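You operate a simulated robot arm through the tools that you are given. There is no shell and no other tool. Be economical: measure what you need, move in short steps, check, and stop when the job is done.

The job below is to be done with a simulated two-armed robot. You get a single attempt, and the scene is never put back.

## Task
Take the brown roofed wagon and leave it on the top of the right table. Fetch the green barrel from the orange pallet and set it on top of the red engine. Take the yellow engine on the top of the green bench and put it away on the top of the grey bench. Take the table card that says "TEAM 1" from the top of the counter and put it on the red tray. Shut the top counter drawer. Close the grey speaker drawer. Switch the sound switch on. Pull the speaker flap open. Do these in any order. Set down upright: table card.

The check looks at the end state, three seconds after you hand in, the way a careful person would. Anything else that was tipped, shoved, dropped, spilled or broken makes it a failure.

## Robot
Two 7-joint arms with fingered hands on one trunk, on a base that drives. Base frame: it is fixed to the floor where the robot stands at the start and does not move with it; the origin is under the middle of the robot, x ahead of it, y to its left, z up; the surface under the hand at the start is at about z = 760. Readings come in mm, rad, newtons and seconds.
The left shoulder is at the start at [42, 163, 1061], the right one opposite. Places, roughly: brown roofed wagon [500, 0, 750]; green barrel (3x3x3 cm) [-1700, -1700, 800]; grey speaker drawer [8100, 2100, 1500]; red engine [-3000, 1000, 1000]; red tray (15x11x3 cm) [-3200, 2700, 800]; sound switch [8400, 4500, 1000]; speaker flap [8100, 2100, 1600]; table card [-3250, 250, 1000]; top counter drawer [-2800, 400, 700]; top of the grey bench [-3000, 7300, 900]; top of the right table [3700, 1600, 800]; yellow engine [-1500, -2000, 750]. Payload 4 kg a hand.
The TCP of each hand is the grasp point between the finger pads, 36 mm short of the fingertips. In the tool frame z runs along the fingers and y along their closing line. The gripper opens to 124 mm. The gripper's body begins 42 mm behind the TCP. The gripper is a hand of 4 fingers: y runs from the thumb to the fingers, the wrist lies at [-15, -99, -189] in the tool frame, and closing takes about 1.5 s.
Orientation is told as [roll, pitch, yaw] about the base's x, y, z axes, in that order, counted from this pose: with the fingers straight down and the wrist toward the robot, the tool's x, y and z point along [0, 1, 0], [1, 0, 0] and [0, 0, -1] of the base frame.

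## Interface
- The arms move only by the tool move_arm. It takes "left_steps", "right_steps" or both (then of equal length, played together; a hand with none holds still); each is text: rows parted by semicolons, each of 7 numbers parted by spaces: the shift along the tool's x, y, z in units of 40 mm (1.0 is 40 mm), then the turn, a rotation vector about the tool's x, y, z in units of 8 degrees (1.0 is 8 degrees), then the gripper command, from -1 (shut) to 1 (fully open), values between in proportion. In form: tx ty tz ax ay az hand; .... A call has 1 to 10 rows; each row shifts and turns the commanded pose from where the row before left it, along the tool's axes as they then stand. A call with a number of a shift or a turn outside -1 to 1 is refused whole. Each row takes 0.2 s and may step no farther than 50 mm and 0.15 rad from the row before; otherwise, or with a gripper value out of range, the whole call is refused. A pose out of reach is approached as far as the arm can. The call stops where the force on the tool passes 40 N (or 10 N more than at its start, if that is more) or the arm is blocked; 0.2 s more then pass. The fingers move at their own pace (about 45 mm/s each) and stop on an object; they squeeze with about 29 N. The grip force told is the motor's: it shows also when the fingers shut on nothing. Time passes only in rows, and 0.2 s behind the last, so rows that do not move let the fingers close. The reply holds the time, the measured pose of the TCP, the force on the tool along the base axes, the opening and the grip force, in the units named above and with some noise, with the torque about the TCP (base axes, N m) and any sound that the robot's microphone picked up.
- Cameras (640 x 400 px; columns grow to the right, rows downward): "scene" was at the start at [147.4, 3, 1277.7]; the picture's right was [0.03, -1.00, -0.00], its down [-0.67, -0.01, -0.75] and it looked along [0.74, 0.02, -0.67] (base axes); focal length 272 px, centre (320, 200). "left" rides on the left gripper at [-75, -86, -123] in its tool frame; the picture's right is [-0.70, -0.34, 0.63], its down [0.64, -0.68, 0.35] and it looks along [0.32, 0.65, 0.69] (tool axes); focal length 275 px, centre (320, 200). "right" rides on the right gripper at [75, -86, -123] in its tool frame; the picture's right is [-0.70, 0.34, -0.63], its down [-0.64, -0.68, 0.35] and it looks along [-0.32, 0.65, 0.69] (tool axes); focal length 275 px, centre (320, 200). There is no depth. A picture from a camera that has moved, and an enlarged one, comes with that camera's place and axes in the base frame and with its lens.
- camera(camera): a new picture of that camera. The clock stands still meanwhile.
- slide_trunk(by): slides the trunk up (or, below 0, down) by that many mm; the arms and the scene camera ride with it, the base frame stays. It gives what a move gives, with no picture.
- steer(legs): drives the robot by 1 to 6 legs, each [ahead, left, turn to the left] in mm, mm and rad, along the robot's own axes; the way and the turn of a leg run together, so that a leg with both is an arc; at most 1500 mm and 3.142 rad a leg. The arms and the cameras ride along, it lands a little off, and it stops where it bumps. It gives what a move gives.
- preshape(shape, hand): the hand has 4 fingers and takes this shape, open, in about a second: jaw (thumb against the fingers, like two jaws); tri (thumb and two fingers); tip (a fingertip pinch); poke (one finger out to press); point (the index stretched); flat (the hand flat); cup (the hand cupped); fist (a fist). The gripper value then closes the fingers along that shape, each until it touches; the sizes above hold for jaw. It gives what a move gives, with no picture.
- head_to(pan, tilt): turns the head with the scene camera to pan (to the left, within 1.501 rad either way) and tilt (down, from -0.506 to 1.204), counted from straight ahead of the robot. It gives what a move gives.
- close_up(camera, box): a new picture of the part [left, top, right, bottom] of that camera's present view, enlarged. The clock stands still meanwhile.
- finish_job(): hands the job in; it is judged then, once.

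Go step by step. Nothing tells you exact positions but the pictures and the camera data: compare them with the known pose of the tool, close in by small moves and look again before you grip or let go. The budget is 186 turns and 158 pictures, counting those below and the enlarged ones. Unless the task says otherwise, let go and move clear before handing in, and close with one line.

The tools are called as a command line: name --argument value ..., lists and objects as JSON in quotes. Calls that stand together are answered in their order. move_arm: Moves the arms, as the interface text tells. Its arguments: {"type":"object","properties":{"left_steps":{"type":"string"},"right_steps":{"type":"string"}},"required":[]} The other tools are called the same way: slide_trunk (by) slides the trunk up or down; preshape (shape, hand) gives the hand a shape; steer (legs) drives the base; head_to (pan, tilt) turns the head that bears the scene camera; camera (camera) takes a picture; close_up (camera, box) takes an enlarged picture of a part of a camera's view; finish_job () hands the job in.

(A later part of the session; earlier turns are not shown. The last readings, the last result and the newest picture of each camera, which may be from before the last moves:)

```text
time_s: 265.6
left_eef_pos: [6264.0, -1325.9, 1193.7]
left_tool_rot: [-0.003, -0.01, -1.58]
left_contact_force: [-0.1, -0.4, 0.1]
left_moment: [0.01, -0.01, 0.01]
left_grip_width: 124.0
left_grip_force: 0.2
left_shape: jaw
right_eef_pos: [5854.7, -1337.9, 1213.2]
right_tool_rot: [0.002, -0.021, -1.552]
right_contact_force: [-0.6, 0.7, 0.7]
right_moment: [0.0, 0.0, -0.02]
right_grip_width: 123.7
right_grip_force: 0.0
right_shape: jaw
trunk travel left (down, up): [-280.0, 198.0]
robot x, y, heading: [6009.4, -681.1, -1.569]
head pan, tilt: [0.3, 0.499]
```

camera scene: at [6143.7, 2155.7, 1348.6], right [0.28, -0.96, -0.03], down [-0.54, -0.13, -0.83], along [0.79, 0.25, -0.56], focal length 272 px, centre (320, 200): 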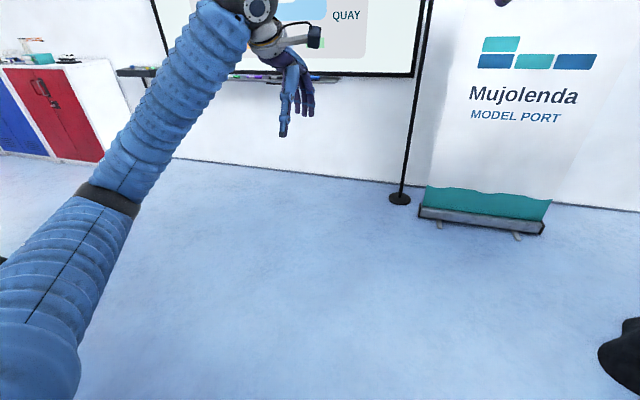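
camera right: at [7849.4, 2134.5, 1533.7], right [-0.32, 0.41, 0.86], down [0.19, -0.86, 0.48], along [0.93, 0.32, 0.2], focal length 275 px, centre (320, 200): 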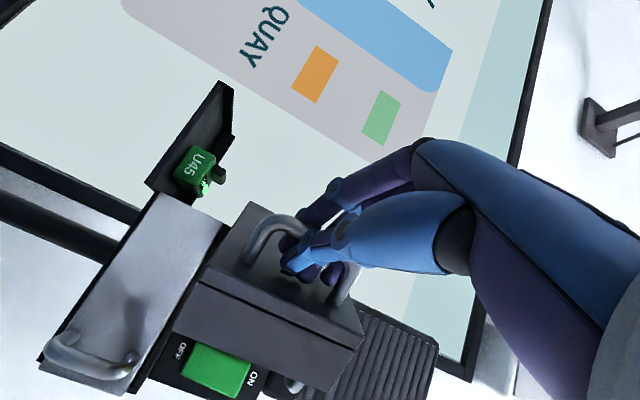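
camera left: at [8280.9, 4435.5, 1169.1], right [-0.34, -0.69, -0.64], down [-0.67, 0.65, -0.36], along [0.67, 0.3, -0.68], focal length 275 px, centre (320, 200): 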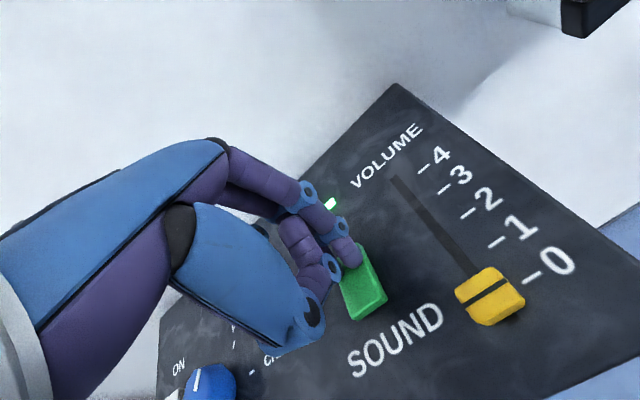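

steer --legs '[[0, 0, -1.572], [1500, 0, 0], [1500, 0, 0], [800, 0, 0], [800, 770, 0], [1400, 0, 0]]'

head_to --pan 0 --tilt 0.25

camera --camera "scene"

head_to --pan -0.9 --tilt 0.2

camera --camera "scene"

```text
time_s: 293.0
left_eef_pos: [790.1, -1798.2, 1199.1]
left_tool_rot: [0.003, -0.016, -3.132]
left_contact_force: [0.4, -0.4, -0.1]
left_moment: [-0.02, -0.02, -0.01]
left_grip_width: 124.2
left_grip_force: 0.0
left_shape: jaw
right_eef_pos: [766.6, -1393.3, 1214.5]
right_tool_rot: [0.014, -0.028, -3.095]
right_contact_force: [0.6, 1.1, 0.3]
right_moment: [-0.04, 0.02, 0.03]
right_grip_width: 123.5
right_grip_force: 0.1
right_shape: jaw
trunk travel left (down, up): [-280.0, 198.0]
robot x, y, heading: [1423.0, -1543.0, -3.108]
head pan, tilt: [0.3, 0.499]
stopped in leg 5: the robot was blocked; the commanded pose is now the measured one
```

```text
time_s: 293.8
left_eef_pos: [789.4, -1797.7, 1197.8]
left_tool_rot: [0.004, -0.012, -3.13]
left_contact_force: [-0.9, -0.3, 0.4]
left_moment: [-0.01, -0.04, 0.01]
left_grip_width: 124.0
left_grip_force: 0.0
left_shape: jaw
right_eef_pos: [764.2, -1391.5, 1213.6]
right_tool_rot: [0.016, -0.026, -3.096]
right_contact_force: [0.5, -0.4, -0.3]
right_moment: [-0.01, 0.02, -0.01]
right_grip_width: 123.5
right_grip_force: 0.0
right_shape: jaw
trunk travel left (down, up): [-280.0, 198.0]
robot x, y, heading: [1421.6, -1550.6, -3.105]
head pan, tilt: [0.0, 0.25]
```

```text
78 pictures are left
camera scene: at [1301.6, -1536.8, 1371.5], right [-0.04, 1.0, -0.01], down [0.33, 0.0, -0.94], along [-0.94, -0.04, -0.33], focal length 272 px, centre (320, 200)
```

scene: 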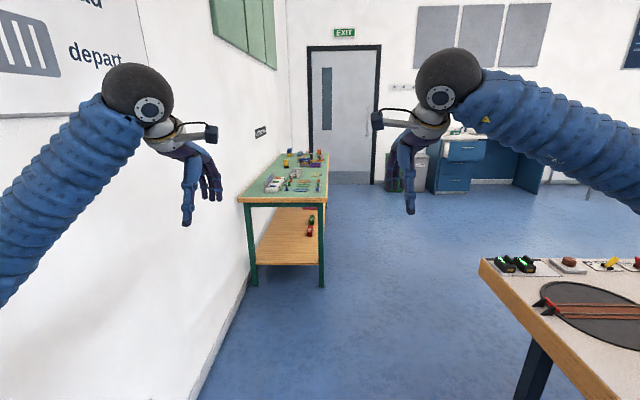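

```text
time_s: 295.0
left_eef_pos: [789.2, -1799.4, 1197.8]
left_tool_rot: [0.006, -0.009, -3.129]
left_contact_force: [-0.8, 0.2, 0.3]
left_moment: [-0.01, -0.01, 0.01]
left_grip_width: 123.9
left_grip_force: 0.2
left_shape: jaw
right_eef_pos: [763.9, -1393.0, 1214.7]
right_tool_rot: [0.014, -0.026, -3.095]
right_contact_force: [0.3, -0.3, 0.1]
right_moment: [0.02, -0.04, -0.01]
right_grip_width: 123.9
right_grip_force: 0.0
right_shape: jaw
trunk travel left (down, up): [-280.0, 198.0]
robot x, y, heading: [1421.5, -1545.6, -3.102]
head pan, tilt: [-0.901, 0.201]
```

```text
77 pictures are left
camera scene: at [1333.4, -1462.3, 1378.3], right [0.76, 0.65, 0.06], down [0.22, -0.16, -0.96], along [-0.61, 0.74, -0.26], focal length 272 px, centre (320, 200)
```

scene: 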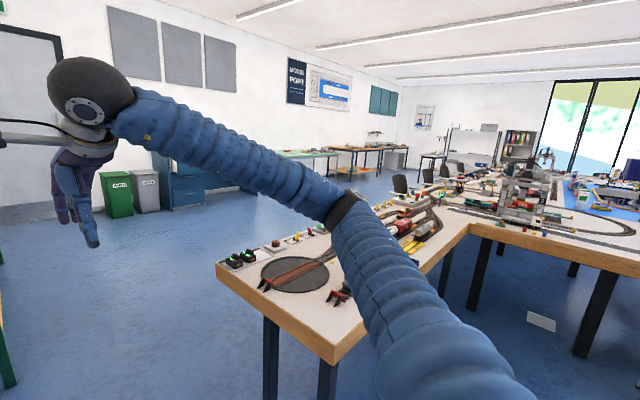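

The left elbow touched the wall side. I shift right, go past the table end, and on to the green bench (x −2450…−400, front edge y≈−1555).

steer --legs '[[0, -140, -0.036], [1500, 0, 0], [200, 0, 0], [0, -500, 0], [1150, 0, 0], [0, 0, 1.57]]'

head_to --pan 0 --tilt 0.55

camera --camera "scene"

```text
time_s: 304.4
left_eef_pos: [-861.8, -1620.5, 1189.4]
left_tool_rot: [-0.004, -0.004, 3.119]
left_contact_force: [-0.7, -0.1, 0.2]
left_moment: [-0.03, -0.02, -0.02]
left_grip_width: 124.1
left_grip_force: 0.0
left_shape: jaw
right_eef_pos: [-870.8, -1214.0, 1209.2]
right_tool_rot: [0.002, -0.017, -3.133]
right_contact_force: [-1.0, 0.1, 0.1]
right_moment: [-0.05, 0.02, -0.01]
right_grip_width: 123.8
right_grip_force: 0.1
right_shape: jaw
trunk travel left (down, up): [-280.0, 198.0]
robot x, y, heading: [-212.7, -1380.5, 3.139]
head pan, tilt: [-0.901, 0.201]
stopped in leg 3: the robot was blocked; the commanded pose is now the measured one
```

```text
time_s: 305.6
left_eef_pos: [-860.6, -1621.2, 1189.5]
left_tool_rot: [-0.007, -0.004, 3.117]
left_contact_force: [0.1, -0.4, 0.0]
left_moment: [0.0, -0.02, 0.01]
left_grip_width: 124.1
left_grip_force: 0.1
left_shape: jaw
right_eef_pos: [-869.7, -1215.3, 1210.8]
right_tool_rot: [0.005, -0.018, -3.134]
right_contact_force: [-1.3, 0.3, 0.2]
right_moment: [-0.01, 0.02, 0.01]
right_grip_width: 123.6
right_grip_force: 0.1
right_shape: jaw
trunk travel left (down, up): [-280.0, 198.0]
robot x, y, heading: [-212.5, -1379.6, 3.137]
head pan, tilt: [0.0, 0.55]
```

```text
76 pictures are left
camera scene: at [-332.4, -1380.5, 1343.8], right [0.0, 1.0, 0.0], down [0.6, 0.0, -0.8], along [-0.8, 0.0, -0.6], focal length 272 px, centre (320, 200)
```

scene: 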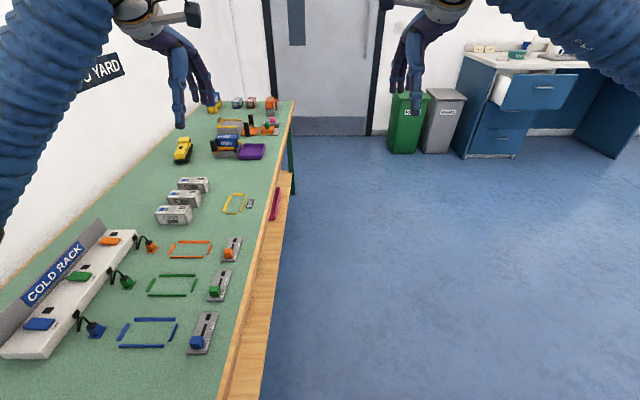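

The base met the bench corner. I back off, go right to y≈−880, on along −x, then face the bench. The yellow engine shows near (−1483, −2019).

steer --legs '[[-120, -60, 0], [0, -440, 0], [1300, 0, 0], [0, 0, 1.57]]'

head_to --pan 0 --tilt 0.5

camera --camera "scene"

```text
time_s: 319.2
left_eef_pos: [-1139.1, -1522.5, 1191.6]
left_tool_rot: [-0.006, -0.005, -1.561]
left_contact_force: [-0.1, 0.3, -0.5]
left_moment: [-0.03, -0.02, 0.0]
left_grip_width: 124.0
left_grip_force: 0.0
left_shape: jaw
right_eef_pos: [-1544.1, -1546.2, 1211.4]
right_tool_rot: [0.001, -0.018, -1.527]
right_contact_force: [0.4, 0.0, 0.2]
right_moment: [0.0, 0.01, 0.01]
right_grip_width: 123.9
right_grip_force: 0.0
right_shape: jaw
trunk travel left (down, up): [-280.0, 198.0]
robot x, y, heading: [-1401.5, -884.0, -1.542]
head pan, tilt: [0.0, 0.55]
```

```text
time_s: 319.8
left_eef_pos: [-1138.2, -1524.3, 1190.9]
left_tool_rot: [-0.004, -0.004, -1.559]
left_contact_force: [0.2, 0.7, 0.0]
left_moment: [-0.02, 0.0, -0.03]
left_grip_width: 124.0
left_grip_force: 0.1
left_shape: jaw
right_eef_pos: [-1545.5, -1545.9, 1210.3]
right_tool_rot: [0.005, -0.019, -1.527]
right_contact_force: [-0.1, 1.0, -0.8]
right_moment: [-0.01, -0.01, -0.02]
right_grip_width: 124.1
right_grip_force: 0.1
right_shape: jaw
trunk travel left (down, up): [-280.0, 198.0]
robot x, y, heading: [-1401.7, -885.0, -1.537]
head pan, tilt: [0.0, 0.499]
```

```text
75 pictures are left
camera scene: at [-1395.6, -1006.7, 1348.2], right [-1.0, -0.03, 0.0], down [-0.02, 0.56, -0.83], along [0.03, -0.83, -0.56], focal length 272 px, centre (320, 200)
```

scene: 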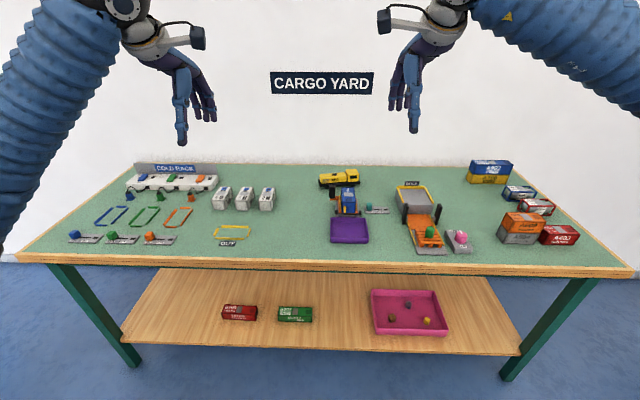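

I see the yellow engine, and the green barrel on the orange pallet. I zoom in.

close_up --camera "scene" --box '[300, 155, 492, 275]'

```text
3.33 times, centred on (396, 215) of scene
camera zoom: at [-1395.6, -1006.7, 1348.2], right [-1.0, -0.03, 0.0], down [-0.02, 0.56, -0.83], along [0.03, -0.83, -0.56], focal length 906 px, centre (67, 150)
```

zoom: 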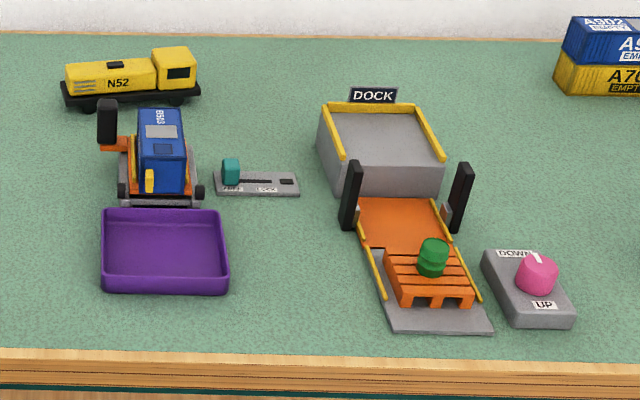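

The barrel is at about (−1708, −1652, ~800) and engine N52 at (−1439, −2007, ~785). I position so the right hand comes over the barrel.

steer --legs '[[100, -80, -0.033]]'

slide_trunk --by -60

```text
time_s: 321.1
left_eef_pos: [-1239.8, -1634.4, 1189.8]
left_tool_rot: [-0.003, -0.003, -1.593]
left_contact_force: [-0.8, 0.3, -0.6]
left_moment: [-0.01, -0.02, -0.01]
left_grip_width: 124.1
left_grip_force: 0.0
left_shape: jaw
right_eef_pos: [-1643.8, -1645.1, 1209.4]
right_tool_rot: [0.003, -0.014, -1.558]
right_contact_force: [0.1, 0.2, 0.0]
right_moment: [0.02, -0.06, 0.02]
right_grip_width: 123.7
right_grip_force: 0.1
right_shape: jaw
trunk travel left (down, up): [-280.0, 198.0]
robot x, y, heading: [-1478.7, -986.1, -1.569]
head pan, tilt: [0.0, 0.499]
```

```text
time_s: 322.1
left_eef_pos: [-1237.8, -1633.1, 1132.3]
left_tool_rot: [-0.005, -0.007, -1.592]
left_contact_force: [-0.2, 0.0, -0.3]
left_moment: [-0.06, 0.03, -0.01]
left_grip_width: 124.0
left_grip_force: 0.2
left_shape: jaw
right_eef_pos: [-1644.2, -1642.4, 1151.3]
right_tool_rot: [0.003, -0.02, -1.559]
right_contact_force: [-0.1, 0.3, 0.0]
right_moment: [-0.01, 0.03, -0.03]
right_grip_width: 123.6
right_grip_force: 0.0
right_shape: jaw
trunk travel left (down, up): [-220.0, 258.0]
robot x, y, heading: [-1479.3, -983.7, -1.57]
head pan, tilt: [0.0, 0.499]
```

move_arm --right_steps "-0.8 0.1 0.6 0 0 0 0.3; -0.8 0.1 0.6 0 0 0 0.3; 0 0 1 0 0 0 0.3; 0 0 1 0 0 0 0.3; 0 0 1 0 0 0 0.3; 0 0 0.8 0 0 0 0.3"

camera --camera "right"

close_up --camera "scene" --box '[340, 130, 532, 290]'

```text
time_s: 323.5
left_eef_pos: [-1237.8, -1632.5, 1130.3]
left_tool_rot: [-0.005, -0.005, -1.592]
left_contact_force: [-0.2, -1.1, 0.6]
left_moment: [-0.02, -0.04, -0.05]
left_grip_width: 124.0
left_grip_force: 0.0
left_shape: jaw
right_eef_pos: [-1706.4, -1654.6, 949.6]
right_tool_rot: [0.004, -0.018, -1.559]
right_contact_force: [0.1, -0.3, -0.1]
right_moment: [-0.02, -0.01, 0.0]
right_grip_width: 80.7
right_grip_force: 0.0
right_shape: jaw
trunk travel left (down, up): [-220.0, 258.0]
robot x, y, heading: [-1479.9, -985.0, -1.571]
head pan, tilt: [0.0, 0.499]
```

```text
73 pictures are left
camera right: at [-1631.9, -1565.6, 1070.8], right [-0.69, -0.33, 0.64], down [-0.65, 0.67, -0.36], along [-0.3, -0.67, -0.68], focal length 275 px, centre (320, 200)
```

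right: 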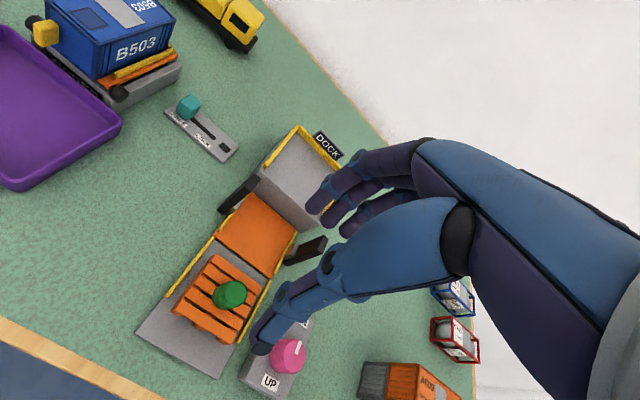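

```text
2.50 times, centred on (436, 210) of scene
camera zoom: at [-1478.2, -1136.2, 1278.2], right [-1.0, 0.0, 0.0], down [0.0, 0.61, -0.79], along [0.0, -0.79, -0.61], focal length 680 px, centre (30, 175)
```

zoom: 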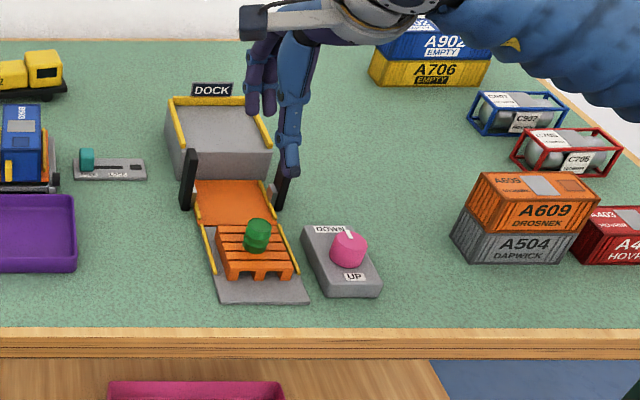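

Better fix: the barrel is near (−1715, −1664), top about 795. I adjust and go lower, then check again.

move_arm --right_steps "-0.2 0.23 0.7 0 0 0 0; 0 0 0.7 0 0 0 0; 0 0 0.6 0 0 0 0; 0 0 0 0 0 0 0"

camera --camera "right"

close_up --camera "scene" --box '[360, 170, 488, 250]'

```text
time_s: 324.5
left_eef_pos: [-1238.6, -1632.9, 1131.1]
left_tool_rot: [-0.004, -0.005, -1.591]
left_contact_force: [0.0, 0.2, 0.1]
left_moment: [0.01, 0.01, 0.01]
left_grip_width: 124.1
left_grip_force: 0.1
left_shape: jaw
right_eef_pos: [-1714.6, -1664.6, 870.4]
right_tool_rot: [0.001, -0.02, -1.558]
right_contact_force: [-0.1, -0.2, 0.5]
right_moment: [-0.01, 0.0, 0.01]
right_grip_width: 62.2
right_grip_force: 0.1
right_shape: jaw
trunk travel left (down, up): [-220.0, 258.0]
robot x, y, heading: [-1479.3, -984.1, -1.571]
head pan, tilt: [0.0, 0.499]
```

```text
71 pictures are left
camera right: at [-1640.7, -1574.9, 991.6], right [-0.69, -0.33, 0.64], down [-0.65, 0.67, -0.36], along [-0.31, -0.67, -0.68], focal length 275 px, centre (320, 200)
```

right: 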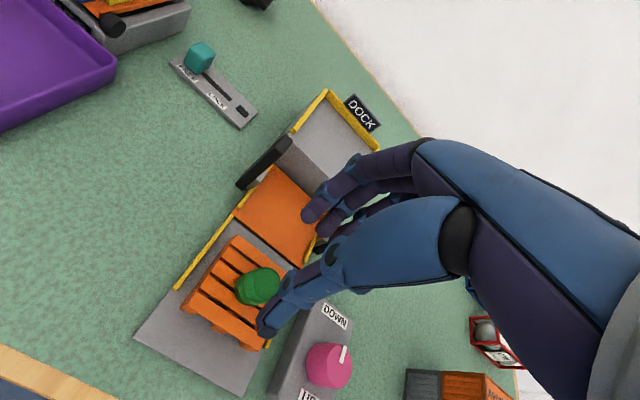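

```text
5.00 times, centred on (424, 210) of scene
camera zoom: at [-1477.6, -1135.8, 1278.3], right [-1.0, 0.0, 0.0], down [0.0, 0.61, -0.79], along [0.0, -0.79, -0.61], focal length 1359 px, centre (-200, 150)
```

zoom: 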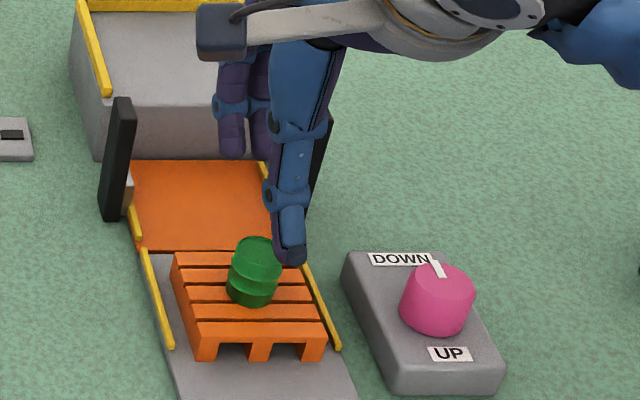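

The barrel's top centre is (−1714, −1658, 807). I go down to TCP z≈820 and close gently.

move_arm --right_steps "0 -0.15 0.5 0 0 0 0; 0 0 0.5 0 0 0 0; 0 0 0.25 0 0 0 0; 0 0 0 0 0 0 -0.4; 0 0 0 0 0 0 -1; 0 0 0 0 0 0 -1; 0 0 0 0 0 0 -1; 0 0 0 0 0 0 -1"

camera --camera "right"

```text
time_s: 326.3
left_eef_pos: [-1237.0, -1630.6, 1131.3]
left_tool_rot: [-0.006, -0.005, -1.591]
left_contact_force: [-0.6, -0.5, 1.3]
left_moment: [-0.04, -0.01, 0.0]
left_grip_width: 124.0
left_grip_force: 0.0
left_shape: jaw
right_eef_pos: [-1713.5, -1660.3, 822.6]
right_tool_rot: [0.003, -0.022, -1.556]
right_contact_force: [0.7, 4.6, 17.1]
right_moment: [0.34, 0.05, -0.03]
right_grip_width: 19.6
right_grip_force: 29.3
right_shape: jaw
trunk travel left (down, up): [-220.0, 258.0]
robot x, y, heading: [-1479.6, -983.3, -1.566]
head pan, tilt: [0.0, 0.499]
```

```text
69 pictures are left
camera right: at [-1640.2, -1570.9, 942.2], right [-0.69, -0.33, 0.64], down [-0.65, 0.67, -0.36], along [-0.3, -0.67, -0.68], focal length 275 px, centre (320, 200)
```

right: 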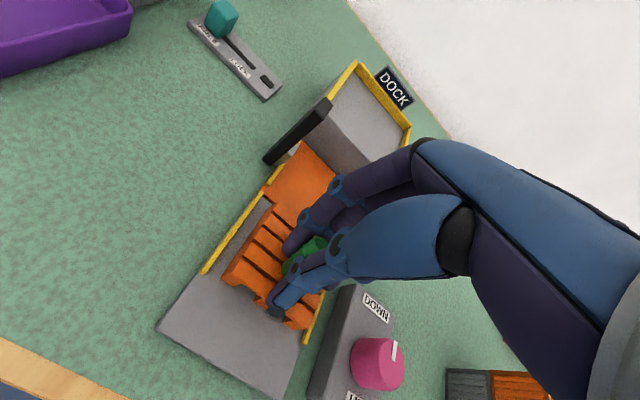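

Gripped. I lift slowly and check that the barrel comes and the pallet stays.

move_arm --right_steps "0 0 -0.2 0 0 0 -1; 0 0 -0.4 0 0 0 -1; 0 0 -0.7 0 0 0 -1; 0 0 -1 0 0 0 -1; 0 0 -1 0 0 0 -1"

camera --camera "right"

close_up --camera "scene" --box '[350, 130, 510, 250]'

```text
time_s: 327.5
left_eef_pos: [-1236.7, -1631.9, 1131.3]
left_tool_rot: [-0.005, -0.004, -1.592]
left_contact_force: [0.0, -0.7, -0.3]
left_moment: [0.0, -0.04, -0.01]
left_grip_width: 123.9
left_grip_force: 0.0
left_shape: jaw
right_eef_pos: [-1714.3, -1659.8, 952.7]
right_tool_rot: [0.002, -0.016, -1.56]
right_contact_force: [0.6, -0.4, -0.5]
right_moment: [0.03, 0.03, 0.03]
right_grip_width: 18.4
right_grip_force: 28.8
right_shape: jaw
trunk travel left (down, up): [-220.0, 258.0]
robot x, y, heading: [-1479.5, -985.8, -1.567]
head pan, tilt: [0.0, 0.499]
```

```text
68 pictures are left
camera right: at [-1640.5, -1569.8, 1074.0], right [-0.69, -0.33, 0.64], down [-0.65, 0.67, -0.36], along [-0.31, -0.67, -0.68], focal length 275 px, centre (320, 200)
```

right: 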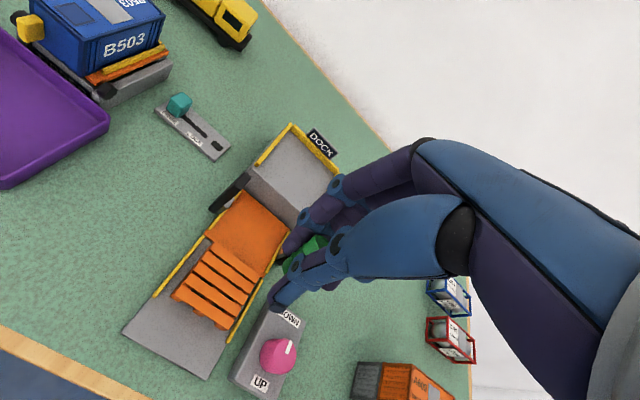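

```text
3.33 times, centred on (430, 190) of scene
camera zoom: at [-1477.5, -1135.9, 1278.3], right [-1.0, 0.0, 0.0], down [0.0, 0.61, -0.79], along [0.0, -0.79, -0.61], focal length 906 px, centre (-47, 233)
```

zoom: 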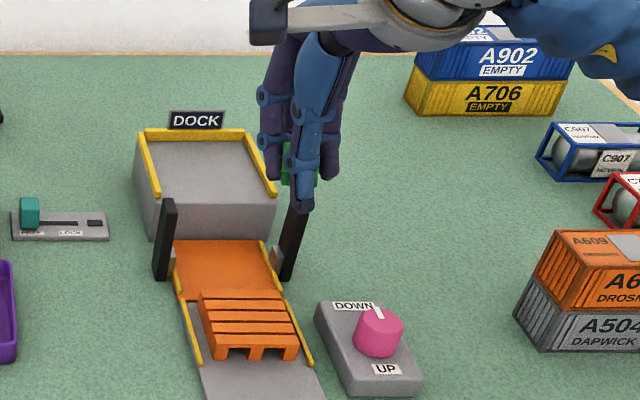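

The barrel is held. I raise the right hand and drive so the left hand comes over the yellow engine.

move_arm --right_steps "0 0 -1 0 0 0 -1; 0 0 -1 0 0 0 -1; 0 0 -1 0 0 0 -1; 0 0 -1 0 0 0 -1; 0 -0.5 -0.5 0 0 0 -1"

steer --legs '[[190, -175, 0]]'

move_arm --left_steps "-0.5 0.9 0.2 0 0 0 1; -0.3 0.9 0.5 0 0 0 0.7; 0 0.9 0.5 0 0 0 0.6; 0 0.9 0.5 0 0 0 0.6; 0 0 1 0 0 0 0.6; 0 0 1 0 0 0 0.6"

camera --camera "left"

camera --camera "scene"

```text
time_s: 328.7
left_eef_pos: [-1236.5, -1632.2, 1131.8]
left_tool_rot: [-0.005, -0.005, -1.592]
left_contact_force: [-0.2, 0.0, 0.6]
left_moment: [-0.01, 0.0, 0.02]
left_grip_width: 124.0
left_grip_force: 0.0
left_shape: jaw
right_eef_pos: [-1715.0, -1635.7, 1132.3]
right_tool_rot: [0.003, -0.021, -1.559]
right_contact_force: [0.3, 0.3, -0.2]
right_moment: [-0.05, 0.01, -0.02]
right_grip_width: 17.9
right_grip_force: 29.0
right_shape: jaw
trunk travel left (down, up): [-220.0, 258.0]
robot x, y, heading: [-1478.3, -986.7, -1.573]
head pan, tilt: [0.0, 0.499]
```

```text
time_s: 330.6
left_eef_pos: [-1414.3, -1824.6, 1130.3]
left_tool_rot: [-0.004, -0.003, -1.593]
left_contact_force: [0.2, 0.0, 0.0]
left_moment: [0.02, -0.01, -0.01]
left_grip_width: 124.1
left_grip_force: 0.1
left_shape: jaw
right_eef_pos: [-1892.4, -1828.4, 1131.7]
right_tool_rot: [0.004, -0.019, -1.56]
right_contact_force: [0.0, -0.6, -0.3]
right_moment: [-0.02, -0.01, -0.02]
right_grip_width: 18.0
right_grip_force: 29.0
right_shape: jaw
trunk travel left (down, up): [-220.0, 258.0]
robot x, y, heading: [-1655.2, -1178.4, -1.573]
head pan, tilt: [0.0, 0.499]
```

```text
time_s: 331.9
left_eef_pos: [-1451.0, -1969.2, 984.2]
left_tool_rot: [-0.005, -0.005, -1.594]
left_contact_force: [0.0, -1.1, 0.3]
left_moment: [-0.01, -0.02, -0.01]
left_grip_width: 99.5
left_grip_force: 0.0
left_shape: jaw
right_eef_pos: [-1892.3, -1826.8, 1130.3]
right_tool_rot: [0.003, -0.018, -1.561]
right_contact_force: [0.8, 0.3, -1.1]
right_moment: [0.0, -0.01, 0.02]
right_grip_width: 18.5
right_grip_force: 29.2
right_shape: jaw
trunk travel left (down, up): [-220.0, 258.0]
robot x, y, heading: [-1652.9, -1178.6, -1.573]
head pan, tilt: [0.0, 0.499]
```

```text
66 pictures are left
camera left: at [-1523.4, -1880.5, 1107.3], right [-0.69, 0.35, -0.63], down [0.66, 0.67, -0.35], along [0.3, -0.66, -0.69], focal length 275 px, centre (320, 200)
```

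left: 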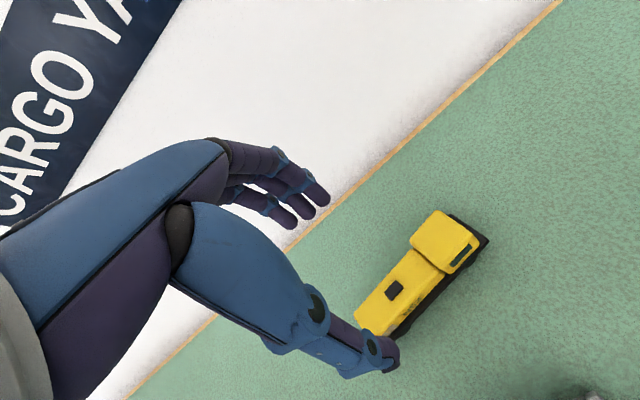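

```text
65 pictures are left
camera scene: at [-1653.2, -1328.1, 1278.0], right [-1.0, 0.0, 0.0], down [0.0, 0.61, -0.79], along [0.0, -0.79, -0.61], focal length 272 px, centre (320, 200)
```

scene: 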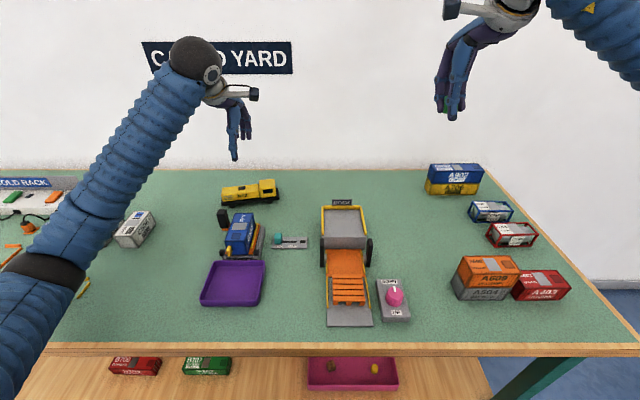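

The engine's centre is about (−1450, −1982), top z≈838. I align and descend to just above, then check.

move_arm --left_steps "0 0.32 0.9 0 0 0 0.6; 0 0 0.9 0 0 0 0.6; 0 0 0.9 0 0 0 0.6"

camera --camera "left"

close_up --camera "scene" --box '[180, 120, 308, 220]'

```text
time_s: 332.9
left_eef_pos: [-1446.4, -2025.1, 931.9]
left_tool_rot: [0.032, -0.065, -1.597]
left_contact_force: [-0.6, -1.9, 0.0]
left_moment: [0.04, -0.04, -0.01]
left_grip_width: 99.3
left_grip_force: 0.0
left_shape: jaw
right_eef_pos: [-1904.7, -1851.1, 1133.7]
right_tool_rot: [0.024, -0.024, -1.582]
right_contact_force: [-0.6, -1.1, -1.8]
right_moment: [0.08, -0.05, -0.01]
right_grip_width: 18.0
right_grip_force: 29.4
right_shape: jaw
trunk travel left (down, up): [-220.0, 258.0]
robot x, y, heading: [-1629.7, -1210.6, -1.588]
head pan, tilt: [0.0, 0.499]
stopped in row 3 (left hand): the arm was blocked; the commanded pose is now the measured one
```

```text
64 pictures are left
camera left: at [-1523.3, -1928.2, 1047.2], right [-0.67, 0.31, -0.68], down [0.67, 0.64, -0.37], along [0.32, -0.7, -0.64], focal length 275 px, centre (320, 200)
```

left: 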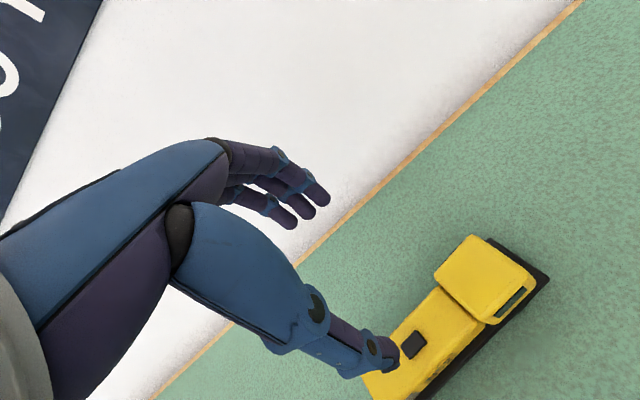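

```text
4.00 times, centred on (244, 170) of scene
camera zoom: at [-1701.8, -1354.3, 1286.1], right [-1.0, 0.02, -0.06], down [0.05, 0.61, -0.79], along [0.02, -0.79, -0.61], focal length 1088 px, centre (624, 320)
```

zoom: 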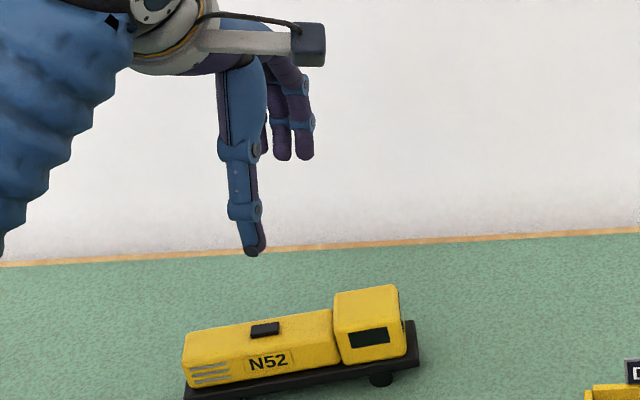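

The arm was blocked – the low left elbow probably met the bench edge and tilted the robot a bit. I raise the trunk to lift the elbow, and look.

slide_trunk --by 200

head_to --pan 0.3 --tilt 0.7

camera --camera "scene"

```text
time_s: 335.1
left_eef_pos: [-1420.9, -2020.3, 1098.1]
left_tool_rot: [-0.004, -0.035, -1.596]
left_contact_force: [0.6, 0.4, -0.2]
left_moment: [0.0, -0.01, -0.01]
left_grip_width: 99.2
left_grip_force: 0.1
left_shape: jaw
right_eef_pos: [-1867.4, -1855.7, 1331.5]
right_tool_rot: [-0.001, -0.018, -1.569]
right_contact_force: [0.1, 0.6, -0.5]
right_moment: [0.04, 0.01, 0.0]
right_grip_width: 17.8
right_grip_force: 28.9
right_shape: jaw
trunk travel left (down, up): [-420.0, 58.0]
robot x, y, heading: [-1631.4, -1207.1, -1.582]
head pan, tilt: [0.0, 0.499]
```

```text
time_s: 335.9
left_eef_pos: [-1420.8, -2019.9, 1098.5]
left_tool_rot: [-0.005, -0.036, -1.594]
left_contact_force: [0.9, 0.2, -1.1]
left_moment: [-0.01, 0.0, -0.01]
left_grip_width: 99.5
left_grip_force: 0.1
left_shape: jaw
right_eef_pos: [-1866.9, -1853.8, 1332.4]
right_tool_rot: [-0.002, -0.02, -1.568]
right_contact_force: [0.0, -0.2, -0.1]
right_moment: [0.0, -0.02, 0.0]
right_grip_width: 18.0
right_grip_force: 28.9
right_shape: jaw
trunk travel left (down, up): [-420.0, 58.0]
robot x, y, heading: [-1631.1, -1204.0, -1.579]
head pan, tilt: [0.3, 0.7]
```

```text
62 pictures are left
camera scene: at [-1603.5, -1281.0, 1482.9], right [-0.96, -0.29, 0.0], down [-0.18, 0.62, -0.76], along [0.22, -0.73, -0.65], focal length 272 px, centre (320, 200)
```

scene: 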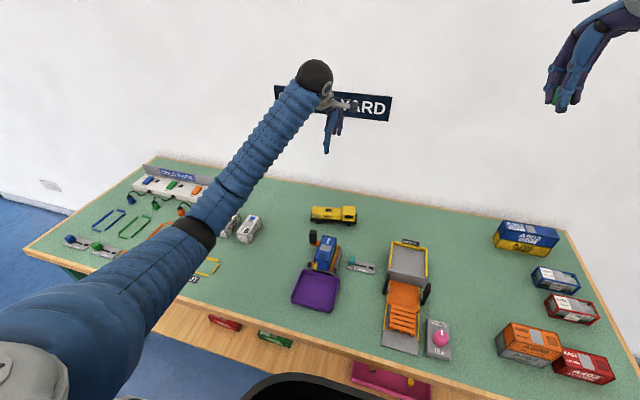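

Level again and nothing on the bench looks displaced. I bring the left hand over the engine with the higher trunk.

move_arm --left_steps "-0.35 -0.6 0.6 0 -0.26 0 0.6; -0.35 -0.5 0.8 0 0 0 0.6; 0 0 0.9 0 0 0 0.6; 0 0 0.9 0 0 0 0.6; 0 0 0.8 0 0 0 0.6"

camera --camera "left"

close_up --camera "scene" --box '[240, 140, 432, 260]'

```text
time_s: 337.1
left_eef_pos: [-1451.9, -1981.1, 939.3]
left_tool_rot: [-0.039, -0.037, -1.595]
left_contact_force: [-0.3, 0.0, -0.1]
left_moment: [-0.01, 0.0, -0.02]
left_grip_width: 99.3
left_grip_force: 0.0
left_shape: jaw
right_eef_pos: [-1867.3, -1855.4, 1331.6]
right_tool_rot: [-0.001, -0.018, -1.57]
right_contact_force: [-0.4, -0.9, -0.3]
right_moment: [-0.01, -0.04, 0.04]
right_grip_width: 18.1
right_grip_force: 29.3
right_shape: jaw
trunk travel left (down, up): [-420.0, 58.0]
robot x, y, heading: [-1631.0, -1203.4, -1.577]
head pan, tilt: [0.3, 0.7]
```

```text
61 pictures are left
camera left: at [-1521.0, -1887.2, 1062.9], right [-0.71, 0.33, -0.62], down [0.65, 0.65, -0.4], along [0.27, -0.68, -0.68], focal length 275 px, centre (320, 200)
```

left: 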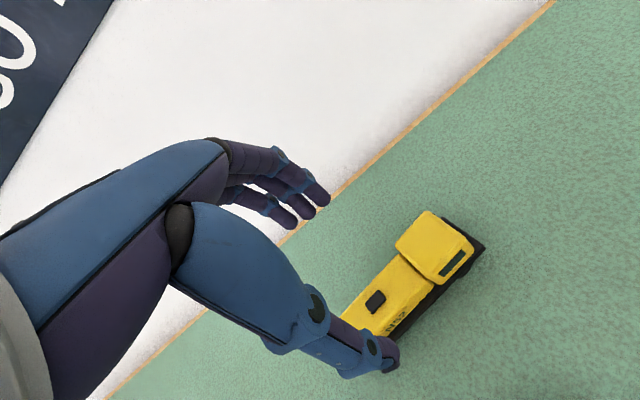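

```text
3.33 times, centred on (336, 200) of scene
camera zoom: at [-1603.2, -1281.4, 1482.8], right [-0.96, -0.29, 0.0], down [-0.18, 0.62, -0.76], along [0.22, -0.73, -0.65], focal length 906 px, centre (267, 200)
```

zoom: 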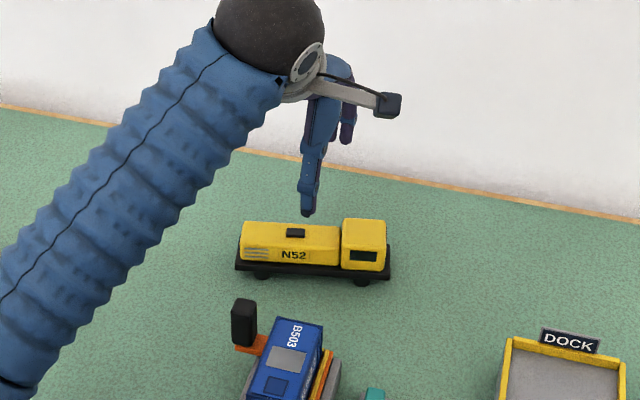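

The engine's hatch is at (−1424, −1987, 811), so its top is lower than I thought. I level the hand and go down to z≈800, then grip.

move_arm --left_steps "0.2 0.08 0.8 0.265 0.28 0 0.6; 0 0 0.9 0 0 0 0.6; 0 0 0.8 0 0 0 0.6; 0 0 0.5 0 0 0 0.6; 0 0 0.4 0 0 0 0.6"

camera --camera "left"

close_up --camera "scene" --box '[240, 140, 432, 260]'

```text
time_s: 338.3
left_eef_pos: [-1446.3, -1983.6, 801.8]
left_tool_rot: [0.0, 0.0, -1.594]
left_contact_force: [-0.1, 0.1, -0.1]
left_moment: [0.03, -0.04, 0.0]
left_grip_width: 99.1
left_grip_force: 0.0
left_shape: jaw
right_eef_pos: [-1866.3, -1855.9, 1332.3]
right_tool_rot: [-0.003, -0.018, -1.57]
right_contact_force: [0.1, 0.5, -0.9]
right_moment: [-0.01, 0.0, 0.01]
right_grip_width: 17.8
right_grip_force: 29.3
right_shape: jaw
trunk travel left (down, up): [-420.0, 58.0]
robot x, y, heading: [-1633.4, -1207.0, -1.582]
head pan, tilt: [0.3, 0.7]
```

```text
59 pictures are left
camera left: at [-1520.1, -1895.9, 925.4], right [-0.69, 0.35, -0.63], down [0.66, 0.67, -0.35], along [0.3, -0.66, -0.69], focal length 275 px, centre (320, 200)
```

left: 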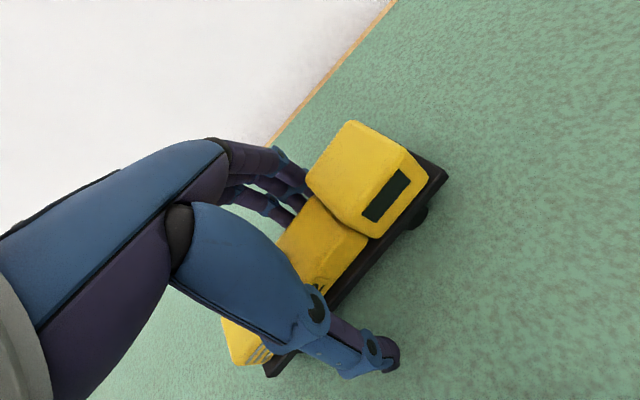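

```text
3.33 times, centred on (336, 200) of scene
camera zoom: at [-1603.4, -1281.2, 1482.8], right [-0.96, -0.29, 0.0], down [-0.18, 0.62, -0.76], along [0.22, -0.73, -0.65], focal length 906 px, centre (267, 200)
```

zoom: 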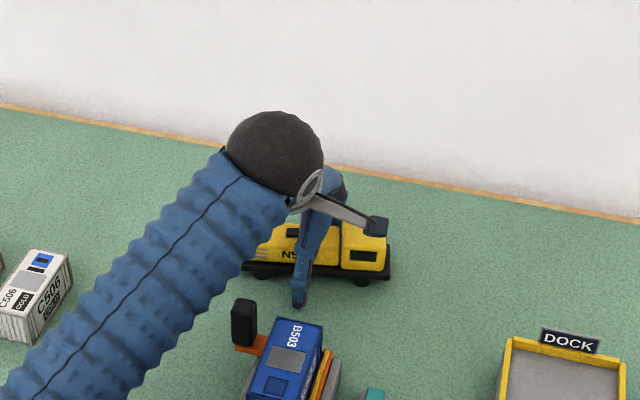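

The engine sits between thumb and fingers. I close and lift.

move_arm --left_steps "0 0 0 0 0 0 0; 0 0 0 0 0 0 -0.5; 0 0 0 0 0 0 -1; 0 0 0 0 0 0 -1; 0 0 0 0 0 0 -1; 0 0 0 0 0 0 -1; 0 0 0 0 0 0 -1"

move_arm --left_steps "0 0 -0.3 0 0 0 -1; 0 0 -0.8 0 0 0 -1; 0 0 -1 0 0 0 -1; 0 0 -1 0 0 0 -1; 0 0 -1 0 0 0 -1; 0 0 -1 0 0 0 -1; 0 -0.5 -1 0 0 0 -1; 0 -1 -0.5 0 0 0 -1; 0 -1 0 0 0 0 -1; 0 -1 0 0 0 0 -1"

camera --camera "scene"

```text
time_s: 339.9
left_eef_pos: [-1447.0, -1984.1, 803.4]
left_tool_rot: [-0.001, 0.0, -1.597]
left_contact_force: [2.0, -1.1, 6.9]
left_moment: [-0.31, -0.04, 0.01]
left_grip_width: 54.0
left_grip_force: 29.2
left_shape: jaw
right_eef_pos: [-1867.2, -1854.4, 1332.5]
right_tool_rot: [-0.002, -0.019, -1.57]
right_contact_force: [-0.5, 0.1, 0.2]
right_moment: [0.01, 0.02, 0.02]
right_grip_width: 17.9
right_grip_force: 28.8
right_shape: jaw
trunk travel left (down, up): [-420.0, 58.0]
robot x, y, heading: [-1629.8, -1203.3, -1.58]
head pan, tilt: [0.3, 0.7]
```

```text
time_s: 342.1
left_eef_pos: [-1443.6, -1842.4, 1065.8]
left_tool_rot: [-0.002, 0.001, -1.596]
left_contact_force: [0.5, -0.3, -2.6]
left_moment: [0.01, -0.01, 0.01]
left_grip_width: 52.8
left_grip_force: 29.7
left_shape: jaw
right_eef_pos: [-1866.3, -1853.6, 1332.8]
right_tool_rot: [-0.003, -0.019, -1.569]
right_contact_force: [0.1, 0.4, -0.3]
right_moment: [0.02, 0.01, 0.01]
right_grip_width: 17.7
right_grip_force: 29.0
right_shape: jaw
trunk travel left (down, up): [-420.0, 58.0]
robot x, y, heading: [-1631.1, -1203.2, -1.584]
head pan, tilt: [0.3, 0.7]
```

```text
57 pictures are left
camera scene: at [-1602.2, -1280.4, 1482.9], right [-0.96, -0.29, 0.0], down [-0.19, 0.62, -0.76], along [0.22, -0.73, -0.65], focal length 272 px, centre (320, 200)
```

scene: 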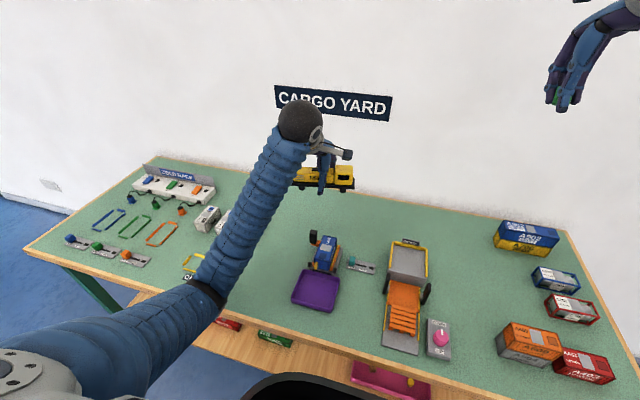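

Both objects are held. I back off, face the counter side (−x) and move to y≈600 to look.

steer --legs '[[-400, 0, 0], [0, 0, -1.56], [0, -1400, 0]]'

head_to --pan 0 --tilt 0.4

camera --camera "scene"

```text
time_s: 355.1
left_eef_pos: [-2233.2, 439.7, 1065.2]
left_tool_rot: [-0.002, 0.001, 3.082]
left_contact_force: [0.1, 0.3, -2.2]
left_moment: [0.03, 0.01, 0.0]
left_grip_width: 52.4
left_grip_force: 29.0
left_shape: jaw
right_eef_pos: [-2230.5, 863.1, 1332.3]
right_tool_rot: [-0.002, -0.017, 3.108]
right_contact_force: [0.2, 0.4, -0.1]
right_moment: [-0.03, 0.01, -0.01]
right_grip_width: 17.5
right_grip_force: 29.0
right_shape: jaw
trunk travel left (down, up): [-420.0, 58.0]
robot x, y, heading: [-1588.9, 602.2, 3.099]
head pan, tilt: [0.3, 0.7]
```

```text
time_s: 355.9
left_eef_pos: [-2234.1, 439.8, 1065.0]
left_tool_rot: [0.0, 0.003, 3.083]
left_contact_force: [0.1, -0.8, -2.8]
left_moment: [0.02, -0.04, -0.01]
left_grip_width: 52.7
left_grip_force: 29.1
left_shape: jaw
right_eef_pos: [-2229.1, 862.4, 1332.2]
right_tool_rot: [-0.003, -0.016, 3.11]
right_contact_force: [0.2, -0.3, -0.5]
right_moment: [0.01, 0.0, 0.0]
right_grip_width: 17.7
right_grip_force: 29.1
right_shape: jaw
trunk travel left (down, up): [-420.0, 58.0]
robot x, y, heading: [-1589.6, 606.9, 3.098]
head pan, tilt: [0.0, 0.4]
```

```text
56 pictures are left
camera scene: at [-1675.0, 606.4, 1509.5], right [0.04, 1.0, 0.0], down [0.4, -0.02, -0.92], along [-0.92, 0.04, -0.4], focal length 272 px, centre (320, 200)
```

scene: 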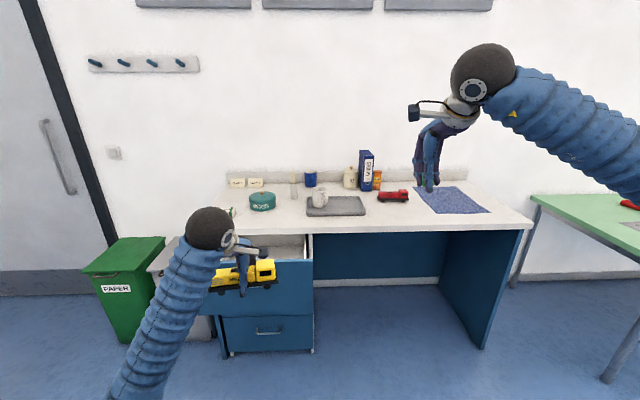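

The red engine is at about (−2954, 1037) on the counter (front edge x≈−2720). I raise the left hand clear, then drive up with the right hand toward the red engine.

move_arm --left_steps "0 0 -1 0 0 0 -1; 0 0 -1 0 0 0 -1; 0 0 -1 0 0 0 -1; 0 -0.5 -1 0 0 0 -1; 0 -1 -1 0 0 0 -1; 0 -1 -1 0 0 0 -1; 0 -1 0 0 0 0 -1"

steer --legs '[[0, 0, 0.043], [640, -170, 0]]'

head_to --pan -0.3 --tilt 0.6

camera --camera "scene"

camera --camera "right"

```text
refused: row 5 steps farther than a row can; nothing moved
```

```text
time_s: 359.9
left_eef_pos: [-2867.8, 575.5, 1065.4]
left_tool_rot: [0.0, 0.001, 3.132]
left_contact_force: [-0.2, 0.0, -2.8]
left_moment: [-0.02, 0.0, -0.03]
left_grip_width: 52.5
left_grip_force: 29.2
left_shape: jaw
right_eef_pos: [-2885.2, 998.1, 1332.1]
right_tool_rot: [-0.003, -0.018, -3.126]
right_contact_force: [-0.1, -0.8, 0.1]
right_moment: [-0.02, -0.01, 0.0]
right_grip_width: 17.6
right_grip_force: 29.2
right_shape: jaw
trunk travel left (down, up): [-420.0, 58.0]
robot x, y, heading: [-2230.4, 772.2, -3.14]
head pan, tilt: [0.0, 0.4]
```

```text
time_s: 360.7
left_eef_pos: [-2867.4, 574.3, 1065.0]
left_tool_rot: [0.0, 0.001, 3.131]
left_contact_force: [-0.1, -1.2, -2.6]
left_moment: [0.02, -0.03, -0.01]
left_grip_width: 52.4
left_grip_force: 28.6
left_shape: jaw
right_eef_pos: [-2883.5, 997.5, 1332.2]
right_tool_rot: [-0.001, -0.021, -3.125]
right_contact_force: [0.6, -1.0, -0.2]
right_moment: [-0.01, 0.0, 0.04]
right_grip_width: 17.5
right_grip_force: 29.1
right_shape: jaw
trunk travel left (down, up): [-420.0, 58.0]
robot x, y, heading: [-2230.6, 768.4, -3.136]
head pan, tilt: [-0.3, 0.6]
```

```text
55 pictures are left
camera scene: at [-2308.7, 796.1, 1491.5], right [0.29, 0.96, 0.0], down [0.55, -0.16, -0.82], along [-0.78, 0.24, -0.57], focal length 272 px, centre (320, 200)
```

scene: 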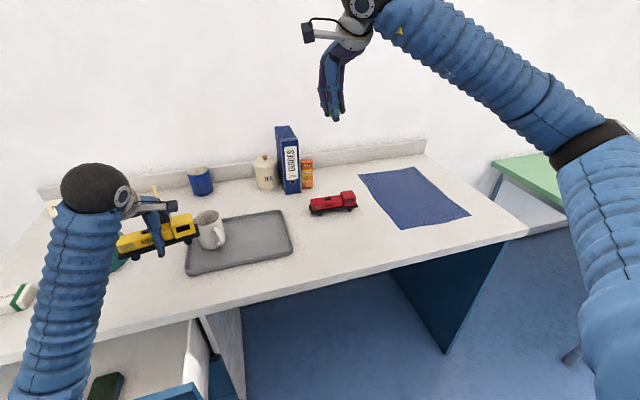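

```text
54 pictures are left
camera right: at [-2793.6, 925.0, 1452.9], right [-0.34, 0.69, 0.64], down [0.66, 0.66, -0.36], along [-0.67, 0.31, -0.68], focal length 275 px, centre (320, 200)
```

right: 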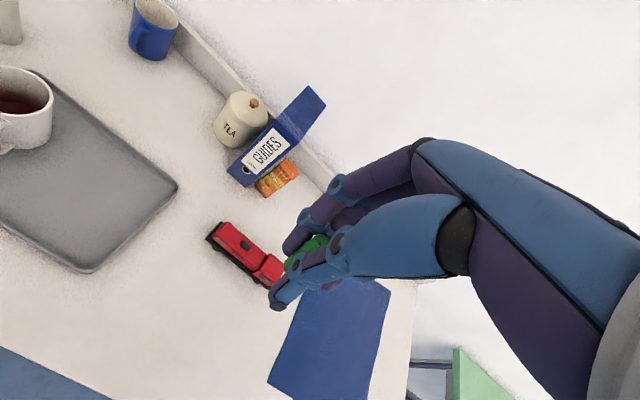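

The left hand hovers near the mug, so I raise it. The red engine's tank top is about (−3060, 1046, 932), the cab near (−3046, 1121); I bring the right hand closer to look.

move_arm --left_steps "0 0 -0.8 0 0 0 -1; 0 0 -1 0 0 0 -1; 0 0 -1 0 0 0 -1; 0 0 -1 0 0 0 -1; 0 0 -1 0 0 0 -1; 0 -0.5 -0.5 0 0 0 -1; 0 -1 0 0 0 0 -1; 0 -1 0 0 0 0 -1"

move_arm --right_steps "0 0.5 0.9 0 0 0 -1; 0 0.5 0.9 0 0 0 -1; -0.4 0.5 0.9 0 0 0 -1; -0.4 0.5 0.9 0 0 0 -1; -0.4 0.5 0.9 0 0 0 -1; -0.4 0.2 0.5 0 0 0 -1"

camera --camera "right"

close_up --camera "scene" --box '[250, 120, 410, 240]'

```text
time_s: 362.5
left_eef_pos: [-2765.5, 576.3, 1277.6]
left_tool_rot: [0.001, 0.001, 3.131]
left_contact_force: [-0.7, 0.9, -2.4]
left_moment: [0.0, 0.02, 0.0]
left_grip_width: 52.2
left_grip_force: 29.1
left_shape: jaw
right_eef_pos: [-2882.4, 997.5, 1333.7]
right_tool_rot: [-0.002, -0.019, -3.125]
right_contact_force: [-0.2, -0.2, -1.3]
right_moment: [0.02, 0.02, 0.01]
right_grip_width: 17.8
right_grip_force: 29.0
right_shape: jaw
trunk travel left (down, up): [-420.0, 58.0]
robot x, y, heading: [-2233.5, 771.2, -3.134]
head pan, tilt: [-0.3, 0.6]
```

```text
time_s: 363.9
left_eef_pos: [-2766.3, 576.7, 1277.7]
left_tool_rot: [0.0, 0.001, 3.131]
left_contact_force: [-1.4, 0.0, -3.2]
left_moment: [-0.05, -0.01, 0.03]
left_grip_width: 52.4
left_grip_force: 29.3
left_shape: jaw
right_eef_pos: [-2996.4, 1058.4, 1134.2]
right_tool_rot: [0.0, -0.019, -3.126]
right_contact_force: [-0.9, -0.9, 0.5]
right_moment: [0.0, 0.01, -0.02]
right_grip_width: 17.6
right_grip_force: 29.1
right_shape: jaw
trunk travel left (down, up): [-420.0, 58.0]
robot x, y, heading: [-2233.2, 767.6, -3.135]
head pan, tilt: [-0.3, 0.6]
```

```text
53 pictures are left
camera right: at [-2906.1, 986.3, 1254.6], right [-0.34, 0.69, 0.64], down [0.66, 0.66, -0.36], along [-0.67, 0.3, -0.68], focal length 275 px, centre (320, 200)
```

right: 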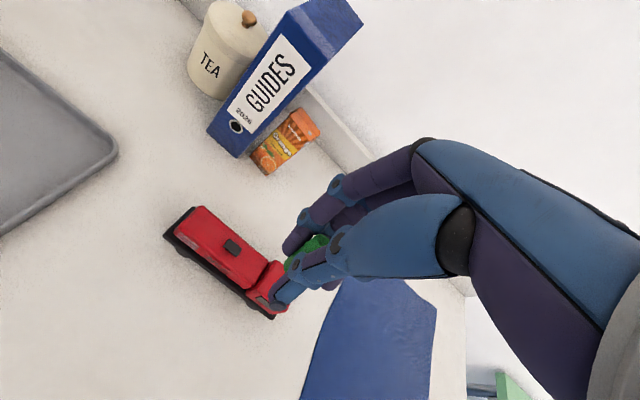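

```text
3.33 times, centred on (330, 180) of scene
camera zoom: at [-2308.7, 796.9, 1491.4], right [0.29, 0.96, 0.0], down [0.55, -0.16, -0.82], along [-0.78, 0.24, -0.57], focal length 906 px, centre (287, 267)
```

zoom: 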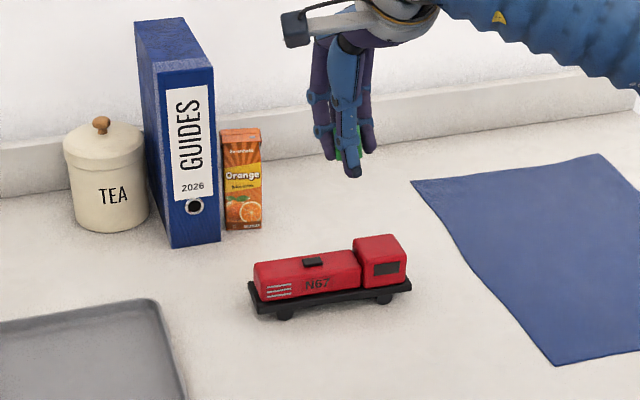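

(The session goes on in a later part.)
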